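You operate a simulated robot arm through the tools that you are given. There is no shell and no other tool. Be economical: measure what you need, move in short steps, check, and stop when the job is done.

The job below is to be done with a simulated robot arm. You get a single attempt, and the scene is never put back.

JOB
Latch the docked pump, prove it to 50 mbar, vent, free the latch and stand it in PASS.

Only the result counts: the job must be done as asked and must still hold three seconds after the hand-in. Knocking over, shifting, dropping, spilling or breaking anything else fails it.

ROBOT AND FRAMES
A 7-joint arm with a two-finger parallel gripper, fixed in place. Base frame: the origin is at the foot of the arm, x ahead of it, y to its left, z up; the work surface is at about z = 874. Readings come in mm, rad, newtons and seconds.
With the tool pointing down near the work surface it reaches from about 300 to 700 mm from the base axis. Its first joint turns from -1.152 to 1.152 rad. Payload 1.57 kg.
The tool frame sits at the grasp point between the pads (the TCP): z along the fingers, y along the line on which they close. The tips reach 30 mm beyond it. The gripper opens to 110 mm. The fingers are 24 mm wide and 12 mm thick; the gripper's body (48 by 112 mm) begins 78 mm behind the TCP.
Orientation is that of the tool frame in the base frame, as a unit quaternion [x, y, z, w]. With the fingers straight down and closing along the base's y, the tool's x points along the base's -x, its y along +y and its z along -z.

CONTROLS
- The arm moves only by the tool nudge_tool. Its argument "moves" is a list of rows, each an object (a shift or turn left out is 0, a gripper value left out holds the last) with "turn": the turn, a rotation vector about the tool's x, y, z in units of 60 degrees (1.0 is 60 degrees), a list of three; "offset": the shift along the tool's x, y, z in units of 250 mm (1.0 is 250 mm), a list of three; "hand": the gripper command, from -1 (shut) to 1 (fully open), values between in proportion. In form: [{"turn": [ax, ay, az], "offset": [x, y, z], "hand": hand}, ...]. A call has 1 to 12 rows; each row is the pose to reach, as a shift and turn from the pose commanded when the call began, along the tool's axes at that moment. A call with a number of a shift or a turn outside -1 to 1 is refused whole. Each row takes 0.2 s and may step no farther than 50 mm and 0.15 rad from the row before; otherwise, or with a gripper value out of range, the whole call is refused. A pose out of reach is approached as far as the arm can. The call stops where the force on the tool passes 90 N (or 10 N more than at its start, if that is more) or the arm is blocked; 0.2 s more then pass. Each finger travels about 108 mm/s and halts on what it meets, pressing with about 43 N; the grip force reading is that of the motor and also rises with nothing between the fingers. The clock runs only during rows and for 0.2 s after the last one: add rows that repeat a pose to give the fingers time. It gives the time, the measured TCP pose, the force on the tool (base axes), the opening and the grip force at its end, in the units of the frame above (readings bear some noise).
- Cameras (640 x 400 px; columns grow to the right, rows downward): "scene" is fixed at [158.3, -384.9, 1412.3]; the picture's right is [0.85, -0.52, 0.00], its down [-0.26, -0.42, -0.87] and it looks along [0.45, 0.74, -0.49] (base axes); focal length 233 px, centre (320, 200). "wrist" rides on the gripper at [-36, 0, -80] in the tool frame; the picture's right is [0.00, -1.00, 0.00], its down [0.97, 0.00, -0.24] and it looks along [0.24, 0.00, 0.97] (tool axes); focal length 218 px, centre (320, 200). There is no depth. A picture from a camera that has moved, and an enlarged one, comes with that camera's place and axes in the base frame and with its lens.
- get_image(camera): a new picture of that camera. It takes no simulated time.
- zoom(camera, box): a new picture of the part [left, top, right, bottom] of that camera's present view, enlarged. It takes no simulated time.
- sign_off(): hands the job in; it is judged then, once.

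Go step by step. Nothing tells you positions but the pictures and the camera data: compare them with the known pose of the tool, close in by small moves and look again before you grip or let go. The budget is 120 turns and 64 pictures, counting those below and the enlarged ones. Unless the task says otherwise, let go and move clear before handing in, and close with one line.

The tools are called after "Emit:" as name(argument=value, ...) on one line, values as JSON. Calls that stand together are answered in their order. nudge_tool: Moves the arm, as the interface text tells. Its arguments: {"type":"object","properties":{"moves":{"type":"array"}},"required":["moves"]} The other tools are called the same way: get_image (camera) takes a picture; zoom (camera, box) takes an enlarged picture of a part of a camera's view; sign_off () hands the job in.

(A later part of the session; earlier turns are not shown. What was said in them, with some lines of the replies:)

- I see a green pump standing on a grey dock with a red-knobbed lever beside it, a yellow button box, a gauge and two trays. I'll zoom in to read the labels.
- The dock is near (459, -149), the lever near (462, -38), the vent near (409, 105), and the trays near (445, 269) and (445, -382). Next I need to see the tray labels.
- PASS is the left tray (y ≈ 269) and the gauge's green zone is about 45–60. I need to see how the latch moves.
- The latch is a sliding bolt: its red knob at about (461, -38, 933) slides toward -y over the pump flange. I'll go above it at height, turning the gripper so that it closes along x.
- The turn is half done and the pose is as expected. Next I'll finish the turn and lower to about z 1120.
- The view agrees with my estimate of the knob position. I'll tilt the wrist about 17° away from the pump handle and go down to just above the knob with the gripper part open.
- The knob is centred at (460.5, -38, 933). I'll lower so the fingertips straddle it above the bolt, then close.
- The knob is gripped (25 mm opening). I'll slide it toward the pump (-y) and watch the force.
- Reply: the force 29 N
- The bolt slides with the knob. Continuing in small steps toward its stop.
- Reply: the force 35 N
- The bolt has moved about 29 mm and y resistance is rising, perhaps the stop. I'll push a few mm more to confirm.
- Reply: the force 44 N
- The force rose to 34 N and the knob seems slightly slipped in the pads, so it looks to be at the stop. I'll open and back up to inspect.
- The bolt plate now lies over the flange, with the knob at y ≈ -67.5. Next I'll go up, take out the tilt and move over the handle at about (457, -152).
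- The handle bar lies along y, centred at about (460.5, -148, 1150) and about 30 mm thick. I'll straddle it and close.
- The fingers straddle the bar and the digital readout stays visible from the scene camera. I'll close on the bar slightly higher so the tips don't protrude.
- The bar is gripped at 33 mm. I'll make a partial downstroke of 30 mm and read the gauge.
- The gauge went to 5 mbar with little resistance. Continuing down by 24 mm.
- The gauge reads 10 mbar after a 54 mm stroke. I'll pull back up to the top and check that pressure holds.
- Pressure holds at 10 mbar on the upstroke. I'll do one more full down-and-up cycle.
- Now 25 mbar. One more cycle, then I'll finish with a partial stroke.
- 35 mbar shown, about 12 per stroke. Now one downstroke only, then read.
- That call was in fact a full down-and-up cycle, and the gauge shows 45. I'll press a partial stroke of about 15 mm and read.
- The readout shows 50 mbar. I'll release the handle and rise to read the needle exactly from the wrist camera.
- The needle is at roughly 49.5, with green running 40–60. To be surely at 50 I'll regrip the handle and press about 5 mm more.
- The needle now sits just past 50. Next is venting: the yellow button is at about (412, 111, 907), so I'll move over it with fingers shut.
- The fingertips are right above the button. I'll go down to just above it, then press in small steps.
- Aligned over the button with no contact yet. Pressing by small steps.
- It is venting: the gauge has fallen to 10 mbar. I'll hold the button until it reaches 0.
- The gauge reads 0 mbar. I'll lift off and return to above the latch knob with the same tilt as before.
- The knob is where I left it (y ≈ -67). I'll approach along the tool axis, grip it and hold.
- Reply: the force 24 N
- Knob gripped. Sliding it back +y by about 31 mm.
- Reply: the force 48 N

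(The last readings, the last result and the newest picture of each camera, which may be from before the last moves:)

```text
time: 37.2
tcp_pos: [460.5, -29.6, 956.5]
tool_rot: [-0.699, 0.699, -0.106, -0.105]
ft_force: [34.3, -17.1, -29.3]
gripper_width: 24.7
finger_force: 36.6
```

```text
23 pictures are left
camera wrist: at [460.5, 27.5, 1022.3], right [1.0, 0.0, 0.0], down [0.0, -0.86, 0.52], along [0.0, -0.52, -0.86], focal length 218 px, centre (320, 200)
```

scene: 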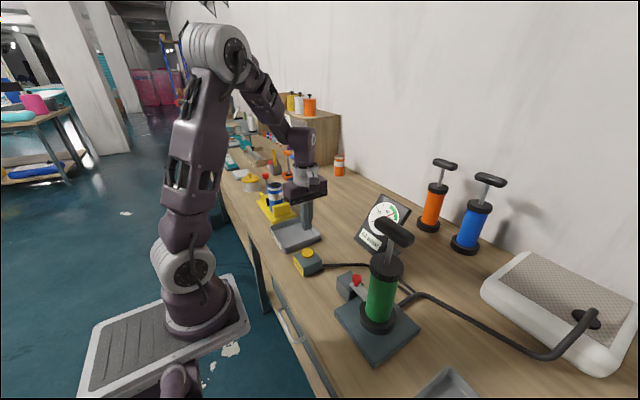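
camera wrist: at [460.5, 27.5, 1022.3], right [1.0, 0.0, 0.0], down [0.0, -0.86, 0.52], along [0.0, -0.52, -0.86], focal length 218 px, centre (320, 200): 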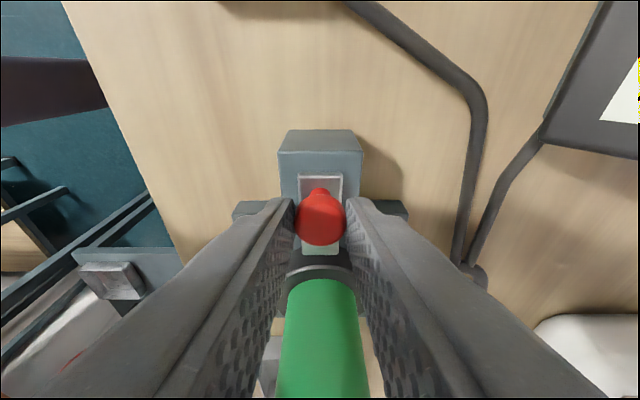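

The bolt is back at its starting position. I'll release, back off and check.

Emit:
nudge_tool(moves=[{"offset": [0, 0, 0], "hand": 0.1}, {"offset": [0, 0, 0], "hand": 0.1}, {"offset": [0, 0, -0.15], "hand": 0.1}, {"offset": [0, 0, -0.33], "hand": 0.1}, {"offset": [0, 0, -0.5], "hand": 0.4}, {"offset": [0, 0, -0.69], "hand": 0.4}, {"offset": [0, 0, -0.88], "hand": 0.4}])

Emit:
zoom(camera="scene", box=[310, 200, 430, 360])

Emit:
get_image(camera="wrist")

```text
time: 38.8
tcp_pos: [458.1, 35.2, 1167.0]
tool_rot: [-0.699, 0.699, -0.105, -0.107]
ft_force: [0.6, -0.7, 0.6]
gripper_width: 76.9
finger_force: 0.2
```

```text
2.50 times, centred on (370, 280) of scene
camera zoom: at [158.3, -384.9, 1412.3], right [0.85, -0.52, 0.0], down [-0.26, -0.42, -0.87], along [0.45, 0.74, -0.49], focal length 582 px, centre (195, 0)
```

zoom: 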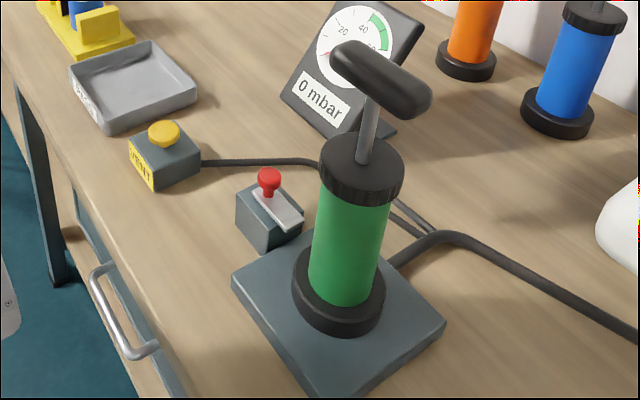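

```text
21 pictures are left
camera wrist: at [459.1, 94.0, 1233.0], right [1.0, 0.0, 0.0], down [0.0, -0.86, 0.52], along [0.0, -0.52, -0.86], focal length 218 px, centre (320, 200)
```

wrist: 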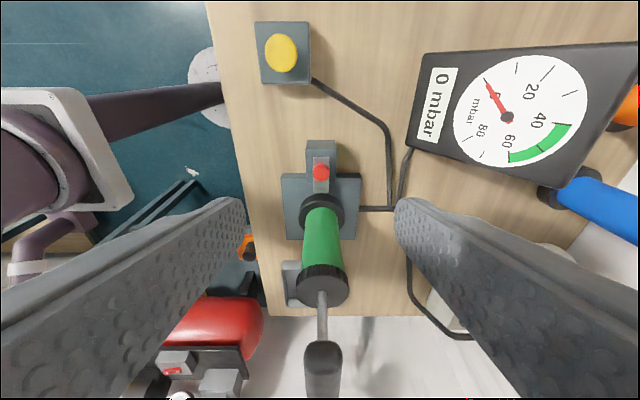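

The latch is free, the gauge is at 0, and the hose belongs to the dock rather than the pump. I'll lift the pump by its handle, so first I go back above the handle with the tool vertical.

Emit:
nudge_tool(moves=[{"offset": [0.046, 0, -0.149], "hand": 0.4}, {"offset": [0.092, -0.01, -0.298], "hand": 0.4, "turn": [0, -0.1, 0]}, {"offset": [0.266, -0.01, -0.244], "hand": 0.4, "turn": [0, -0.2, 0]}, {"offset": [0.44, -0.01, -0.19], "hand": 0.4, "turn": [0, -0.286, 0]}, {"offset": [0.615, -0.01, -0.136], "hand": 0.4, "turn": [0, -0.286, 0]}, {"offset": [0.79, -0.01, -0.082], "hand": 0.4, "turn": [0, -0.286, 0]}, {"offset": [0.79, -0.01, -0.082], "hand": 0.4, "turn": [0, -0.286, 0]}])

Emit:
get_image(camera="wrist")

```text
time: 40.4
tcp_pos: [461.4, -148.4, 1244.2]
tool_rot: [0.708, -0.706, 0.0, 0.0]
ft_force: [0.2, -0.3, -0.1]
gripper_width: 77.0
finger_force: 0.0
```

```text
20 pictures are left
camera wrist: at [461.7, -112.7, 1324.5], right [1.0, 0.0, 0.0], down [0.0, -0.97, 0.24], along [0.0, -0.24, -0.97], focal length 218 px, centre (320, 200)
```

wrist: 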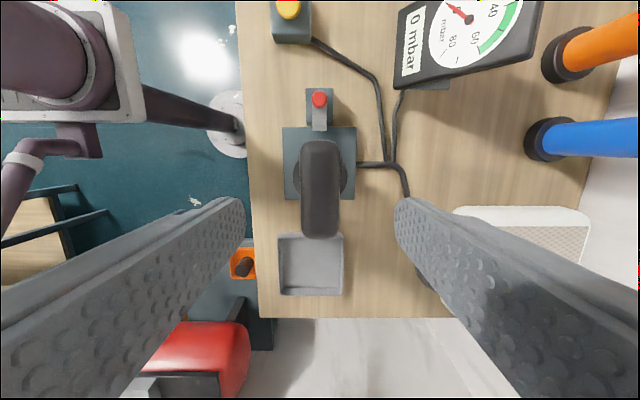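

Aligned over the handle. I'll go down, grip a little lower than before, then lift slowly.

Emit:
nudge_tool(moves=[{"offset": [0, 0, 0.15], "hand": 0.4}, {"offset": [0, 0, 0.3], "hand": 0.4}, {"offset": [0, 0, 0.425], "hand": 0.4}, {"offset": [0, 0, 0.425], "hand": -1}, {"offset": [0, 0, 0.425], "hand": -1}, {"offset": [0, 0, 0.425], "hand": -1}, {"offset": [0, 0, 0.37], "hand": -1}, {"offset": [0, 0, 0.32], "hand": -1}, {"offset": [0, 0, 0.28], "hand": -1}, {"offset": [0, 0, 0.25], "hand": -1}, {"offset": [0, 0, 0.22], "hand": -1}])

Emit:
get_image(camera="scene")

```text
time: 42.8
tcp_pos: [461.5, -146.5, 1189.2]
tool_rot: [-0.707, 0.707, -0.001, 0.0]
ft_force: [-0.2, -0.3, -3.9]
gripper_width: 33.5
finger_force: 41.9
```

```text
19 pictures are left
```

scene: 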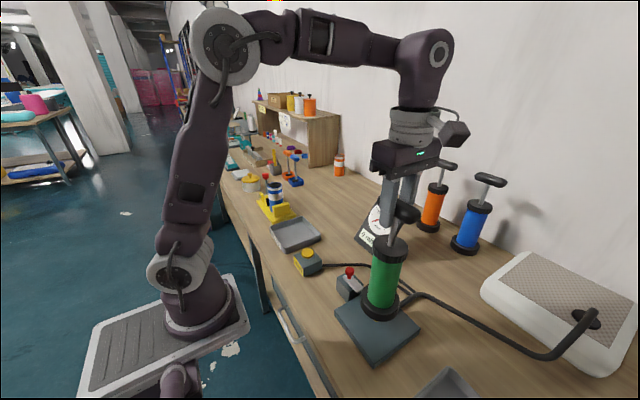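

The pump is lifting off the dock with about 4 N of load. I'll raise it another 90 mm and check.

Emit:
nudge_tool(moves=[{"offset": [0, 0, -0.09], "hand": -1}, {"offset": [0, 0, -0.18], "hand": -1}, {"offset": [0, 0, -0.27], "hand": -1}, {"offset": [0, 0, -0.36], "hand": -1}])

Emit:
zoom(camera="scene", box=[310, 120, 450, 380])

```text
time: 43.8
tcp_pos: [460.1, -147.4, 1280.5]
tool_rot: [0.707, -0.707, 0.0, -0.001]
ft_force: [0.3, -0.4, -5.4]
gripper_width: 33.1
finger_force: 41.3
```

```text
1.54 times, centred on (380, 250) of scene
camera zoom: at [158.3, -384.9, 1412.3], right [0.85, -0.52, 0.0], down [-0.26, -0.42, -0.87], along [0.45, 0.74, -0.49], focal length 358 px, centre (228, 123)
```

zoom: 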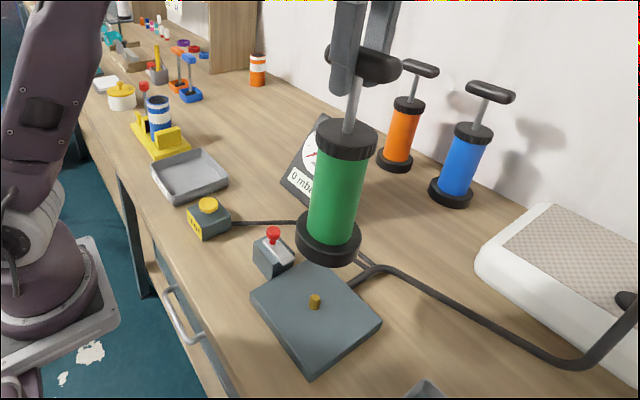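

The pump hangs upright and clear. Moving it toward PASS in gentle steps.

Emit:
nudge_tool(moves=[{"offset": [-0.06, 0, 0], "hand": -1}, {"offset": [-0.18, 0, 0], "hand": -1}, {"offset": [-0.3, 0, 0], "hand": -1}, {"offset": [-0.42, 0, 0], "hand": -1}, {"offset": [-0.54, 0, 0], "hand": -1}, {"offset": [-0.66, 0, 0], "hand": -1}, {"offset": [-0.78, 0, 0], "hand": -1}, {"offset": [-0.86, 0, 0], "hand": -1}])

Emit:
nudge_tool(moves=[{"offset": [-0.06, 0.01, 0], "hand": -1}, {"offset": [-0.18, 0.02, 0], "hand": -1}, {"offset": [-0.3, 0.03, 0], "hand": -1}, {"offset": [-0.42, 0.04, 0], "hand": -1}, {"offset": [-0.54, 0.05, 0], "hand": -1}, {"offset": [-0.66, 0.06, 0], "hand": -1}, {"offset": [-0.76, 0.06, 0], "hand": -1}, {"offset": [-0.8, 0.06, 0], "hand": -1}, {"offset": [-0.8, 0.06, 0], "hand": -1}])

Emit:
get_image(camera="scene")

Emit:
get_image(camera="wrist")

```text
time: 45.6
tcp_pos: [460.0, 67.6, 1279.2]
tool_rot: [-0.706, 0.708, 0.0, 0.0]
ft_force: [-0.9, 0.1, -4.5]
gripper_width: 32.9
finger_force: 41.2
```

```text
time: 47.6
tcp_pos: [444.8, 256.6, 1278.7]
tool_rot: [0.707, -0.707, 0.001, -0.001]
ft_force: [-0.8, 0.0, -3.9]
gripper_width: 33.1
finger_force: 41.5
out of reach, approached as far as the arm can: row 8, 9
```

```text
17 pictures are left
```

scene: 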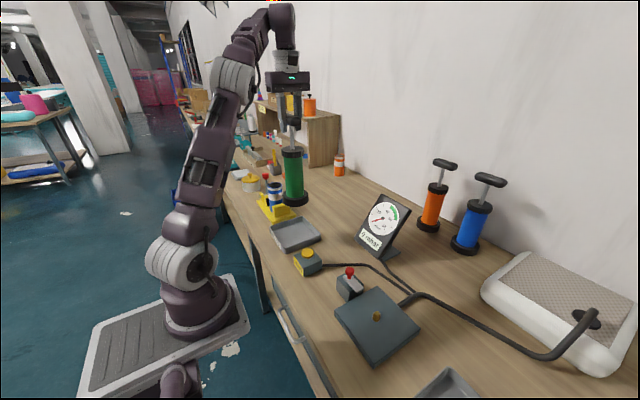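

```text
16 pictures are left
camera wrist: at [445.7, 292.3, 1358.8], right [1.0, 0.0, 0.0], down [0.0, -0.97, 0.24], along [0.0, -0.24, -0.97], focal length 218 px, centre (320, 200)
```

wrist: 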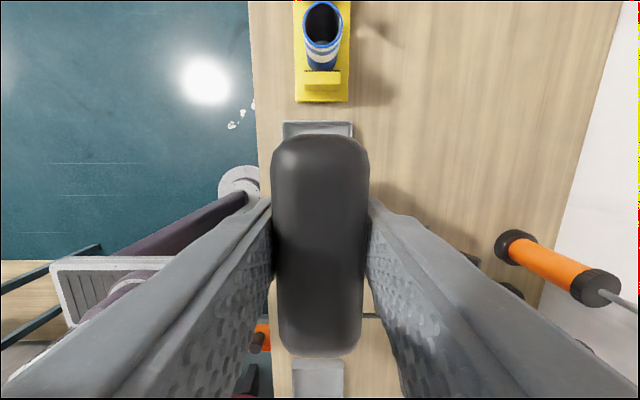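

The arm stopped near y 257 at this height, and the tray spans about y 187–339, x 365–518, so the pump is over it. I'll lower to a little above the tray floor and look.

Emit:
nudge_tool(moves=[{"offset": [0, 0, 0.1], "hand": -1}, {"offset": [0, 0, 0.2], "hand": -1}, {"offset": [0, 0, 0.3], "hand": -1}, {"offset": [0, 0, 0.36], "hand": -1}, {"offset": [0, 0, 0.36], "hand": -1}])

Emit:
zoom(camera="scene", box=[230, 80, 370, 280])

```text
time: 48.8
tcp_pos: [446.0, 256.2, 1187.9]
tool_rot: [0.707, -0.707, -0.001, 0.0]
ft_force: [0.1, -1.0, -5.1]
gripper_width: 32.9
finger_force: 41.1
```

```text
2.00 times, centred on (300, 180) of scene
camera zoom: at [158.4, -384.9, 1412.3], right [0.85, -0.52, 0.0], down [-0.26, -0.42, -0.87], along [0.45, 0.74, -0.49], focal length 466 px, centre (360, 240)
```

zoom: 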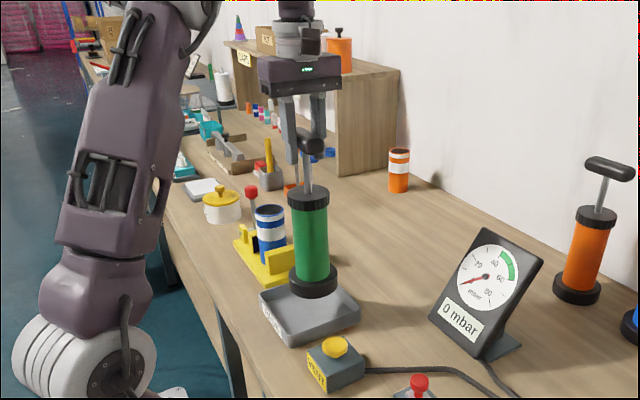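

The pump is over the tray's middle with its base about 30 mm up. Lowering further in smaller steps.

Emit:
nudge_tool(moves=[{"offset": [0, 0, 0.04], "hand": -1}, {"offset": [0, 0, 0.08], "hand": -1}, {"offset": [0, 0, 0.11], "hand": -1}, {"offset": [0, 0, 0.11], "hand": -1}])

Emit:
zoom(camera="scene", box=[250, 130, 350, 270])

```text
time: 49.8
tcp_pos: [446.1, 258.0, 1161.3]
tool_rot: [-0.707, 0.707, 0.0, 0.001]
ft_force: [1.1, -0.1, -4.5]
gripper_width: 33.2
finger_force: 41.3
```

```text
2.86 times, centred on (300, 200) of scene
camera zoom: at [158.4, -384.9, 1412.3], right [0.85, -0.52, 0.0], down [-0.26, -0.42, -0.87], along [0.45, 0.74, -0.49], focal length 666 px, centre (377, 200)
```

zoom: 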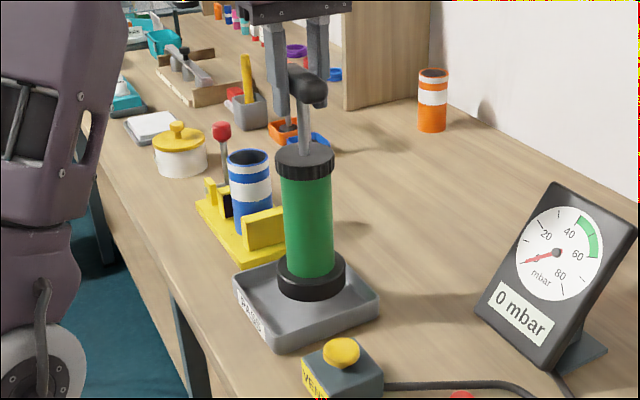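

The pump is still hanging, just above the tray floor. Continuing down slowly until the load drops.

Emit:
nudge_tool(moves=[{"offset": [0, 0, 0.012], "hand": -1}, {"offset": [0, 0, 0.024], "hand": -1}, {"offset": [0, 0, 0.036], "hand": -1}, {"offset": [0, 0, 0.048], "hand": -1}])

```text
time: 50.8
tcp_pos: [445.2, 257.2, 1148.2]
tool_rot: [0.707, -0.707, 0.0, 0.0]
ft_force: [0.3, -0.5, -4.3]
gripper_width: 33.2
finger_force: 41.1
```

Emit:
nudge_tool(moves=[{"offset": [0, 0, 0.012], "hand": -1}, {"offset": [0, 0, 0.024], "hand": -1}, {"offset": [0, 0, 0.036], "hand": -1}])

Emit:
zoom(camera="scene", box=[260, 160, 340, 260])

```text
time: 51.6
tcp_pos: [445.9, 256.5, 1138.1]
tool_rot: [-0.707, 0.707, 0.0, 0.0]
ft_force: [0.5, -0.2, -5.1]
gripper_width: 33.4
finger_force: 41.1
```

```text
4.00 times, centred on (300, 210) of scene
camera zoom: at [158.4, -384.9, 1412.3], right [0.85, -0.52, 0.0], down [-0.26, -0.42, -0.87], along [0.45, 0.74, -0.49], focal length 932 px, centre (400, 160)
```

zoom: 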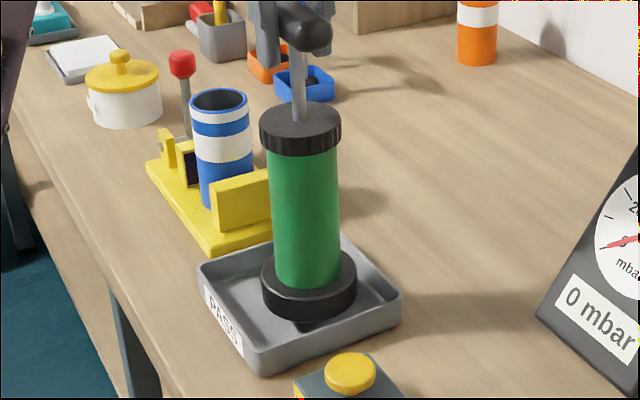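

There's a small gap still beneath the base. Continuing.

Emit:
nudge_tool(moves=[{"offset": [0, 0, 0.012], "hand": -1}, {"offset": [0, 0, 0.024], "hand": -1}, {"offset": [0, 0, 0.024], "hand": -1}])

Emit:
zoom(camera="scene", box=[260, 160, 340, 260])

```text
time: 52.4
tcp_pos: [445.1, 255.3, 1133.4]
tool_rot: [-0.707, 0.707, 0.0, -0.001]
ft_force: [-0.4, 0.3, -5.0]
gripper_width: 33.5
finger_force: 41.1
```

```text
4.00 times, centred on (300, 210) of scene
camera zoom: at [158.4, -384.9, 1412.3], right [0.85, -0.52, 0.0], down [-0.26, -0.42, -0.87], along [0.45, 0.74, -0.49], focal length 932 px, centre (400, 160)
```

zoom: 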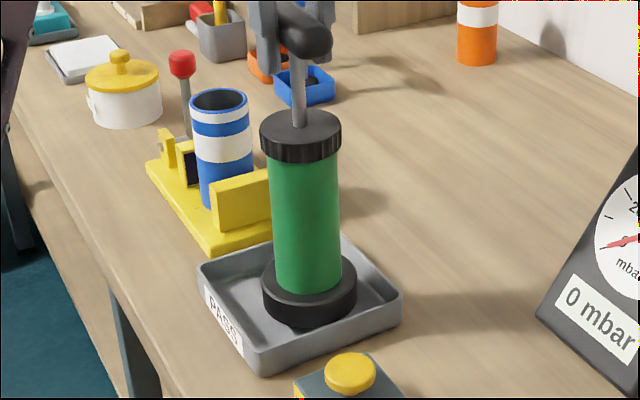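

It is very close to the floor now. A few more small steps.

Emit:
nudge_tool(moves=[{"offset": [0, 0, 0.008], "hand": -1}, {"offset": [0, 0, 0.016], "hand": -1}, {"offset": [0, 0, 0.016], "hand": -1}])

```text
time: 53.2
tcp_pos: [446.3, 256.7, 1129.7]
tool_rot: [-0.707, 0.708, -0.001, 0.0]
ft_force: [0.7, -0.6, -4.9]
gripper_width: 32.9
finger_force: 41.5
```

Emit:
nudge_tool(moves=[{"offset": [0, 0, 0.008], "hand": -1}, {"offset": [0, 0, 0.016], "hand": -1}, {"offset": [0, 0, 0.016], "hand": -1}])

Emit:
zoom(camera="scene", box=[260, 160, 340, 260])

```text
time: 54.0
tcp_pos: [445.6, 256.7, 1125.7]
tool_rot: [-0.707, 0.707, 0.0, 0.0]
ft_force: [-0.9, -0.3, -5.3]
gripper_width: 33.3
finger_force: 41.2
```

```text
4.00 times, centred on (300, 210) of scene
camera zoom: at [158.4, -384.9, 1412.3], right [0.85, -0.52, 0.0], down [-0.26, -0.42, -0.87], along [0.45, 0.74, -0.49], focal length 932 px, centre (400, 160)
```

zoom: 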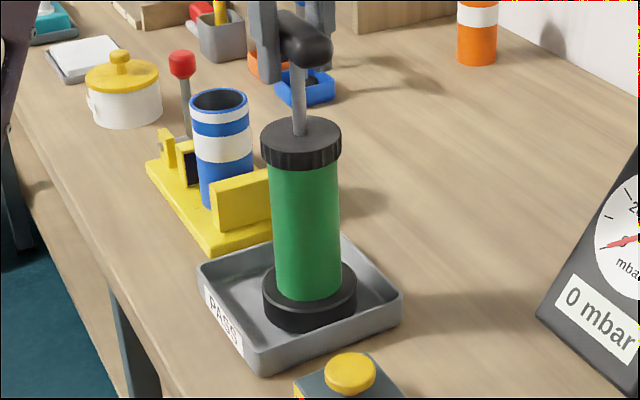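

The load is still about 5 N, so it's not yet down. Continuing in small steps while watching the force.

Emit:
nudge_tool(moves=[{"offset": [0, 0, 0.008], "hand": -1}, {"offset": [0, 0, 0.016], "hand": -1}, {"offset": [0, 0, 0.016], "hand": -1}])

Emit:
nudge_tool(moves=[{"offset": [0, 0, 0.008], "hand": -1}, {"offset": [0, 0, 0.016], "hand": -1}, {"offset": [0, 0, 0.016], "hand": -1}])

Emit:
zoom(camera="scene", box=[260, 160, 340, 260])

```text
time: 54.8
tcp_pos: [445.1, 256.9, 1121.4]
tool_rot: [-0.707, 0.707, 0.0, 0.0]
ft_force: [-0.2, 0.2, -3.9]
gripper_width: 33.3
finger_force: 40.8
```

```text
time: 55.6
tcp_pos: [445.1, 258.4, 1118.0]
tool_rot: [0.707, -0.707, 0.0, -0.001]
ft_force: [0.4, 1.1, 1.2]
gripper_width: 33.3
finger_force: 41.3
```

```text
4.00 times, centred on (300, 210) of scene
camera zoom: at [158.3, -384.9, 1412.3], right [0.85, -0.52, 0.0], down [-0.26, -0.42, -0.87], along [0.45, 0.74, -0.49], focal length 932 px, centre (400, 160)
```

zoom: 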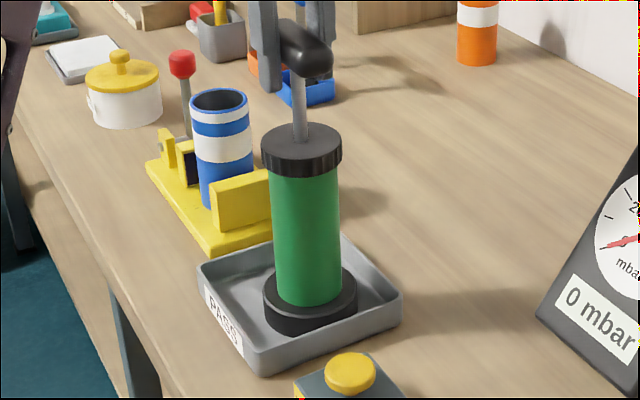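

The load has gone to +1 N, so the pump stands on the tray floor. One more mm, then release and rise straight up.

Emit:
nudge_tool(moves=[{"offset": [0, 0, 0.006], "hand": -1}, {"offset": [0, 0, 0.006], "hand": -0.2}, {"offset": [0, 0, 0.006], "hand": 0.1}, {"offset": [0, 0, 0.006], "hand": 0.2}, {"offset": [0, 0, -0.05], "hand": 0.2}, {"offset": [0, 0, -0.15], "hand": 0.2}, {"offset": [0, 0, -0.3], "hand": 0.2}, {"offset": [0, 0, -0.4], "hand": 0.2}])

Emit:
get_image(camera="scene")

Emit:
get_image(camera="wrist")

```text
time: 57.4
tcp_pos: [444.0, 256.3, 1218.3]
tool_rot: [-0.707, 0.707, 0.0, 0.0]
ft_force: [-0.6, 0.3, -0.3]
gripper_width: 65.9
finger_force: 0.0
```

```text
9 pictures are left
```

scene: 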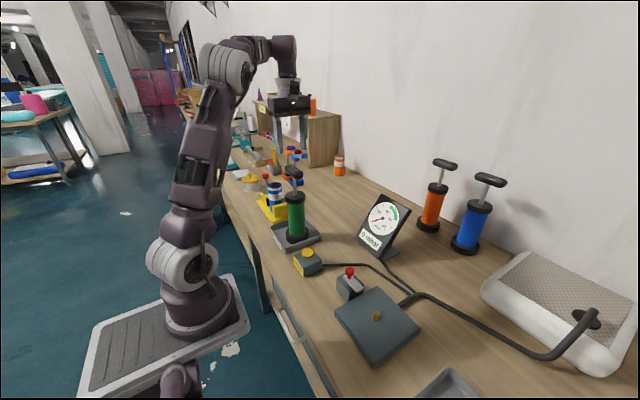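

```text
8 pictures are left
camera wrist: at [445.6, 292.5, 1298.1], right [1.0, 0.0, 0.0], down [0.0, -0.97, 0.24], along [0.0, -0.24, -0.97], focal length 218 px, centre (320, 200)
```

wrist: 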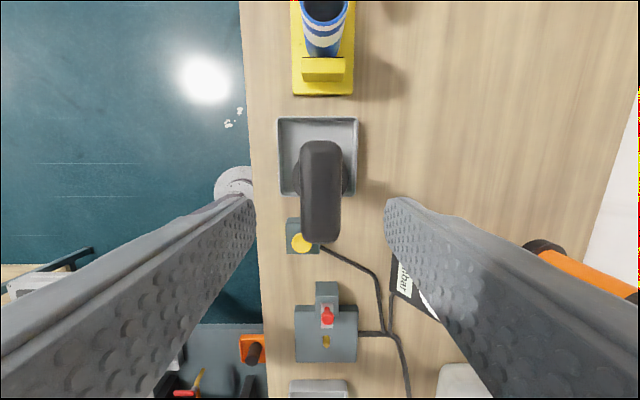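

The pump stands upright in the PASS tray, the gauge reads 0, the latch is free and the arm is clear. Handing in.

Emit:
sign_off()

```text
The job is handed in.
```

The green pump was latched, proved to 50 mbar and vented to 0; the latch was then freed, and the pump now stands upright in the PASS tray with the arm clear.
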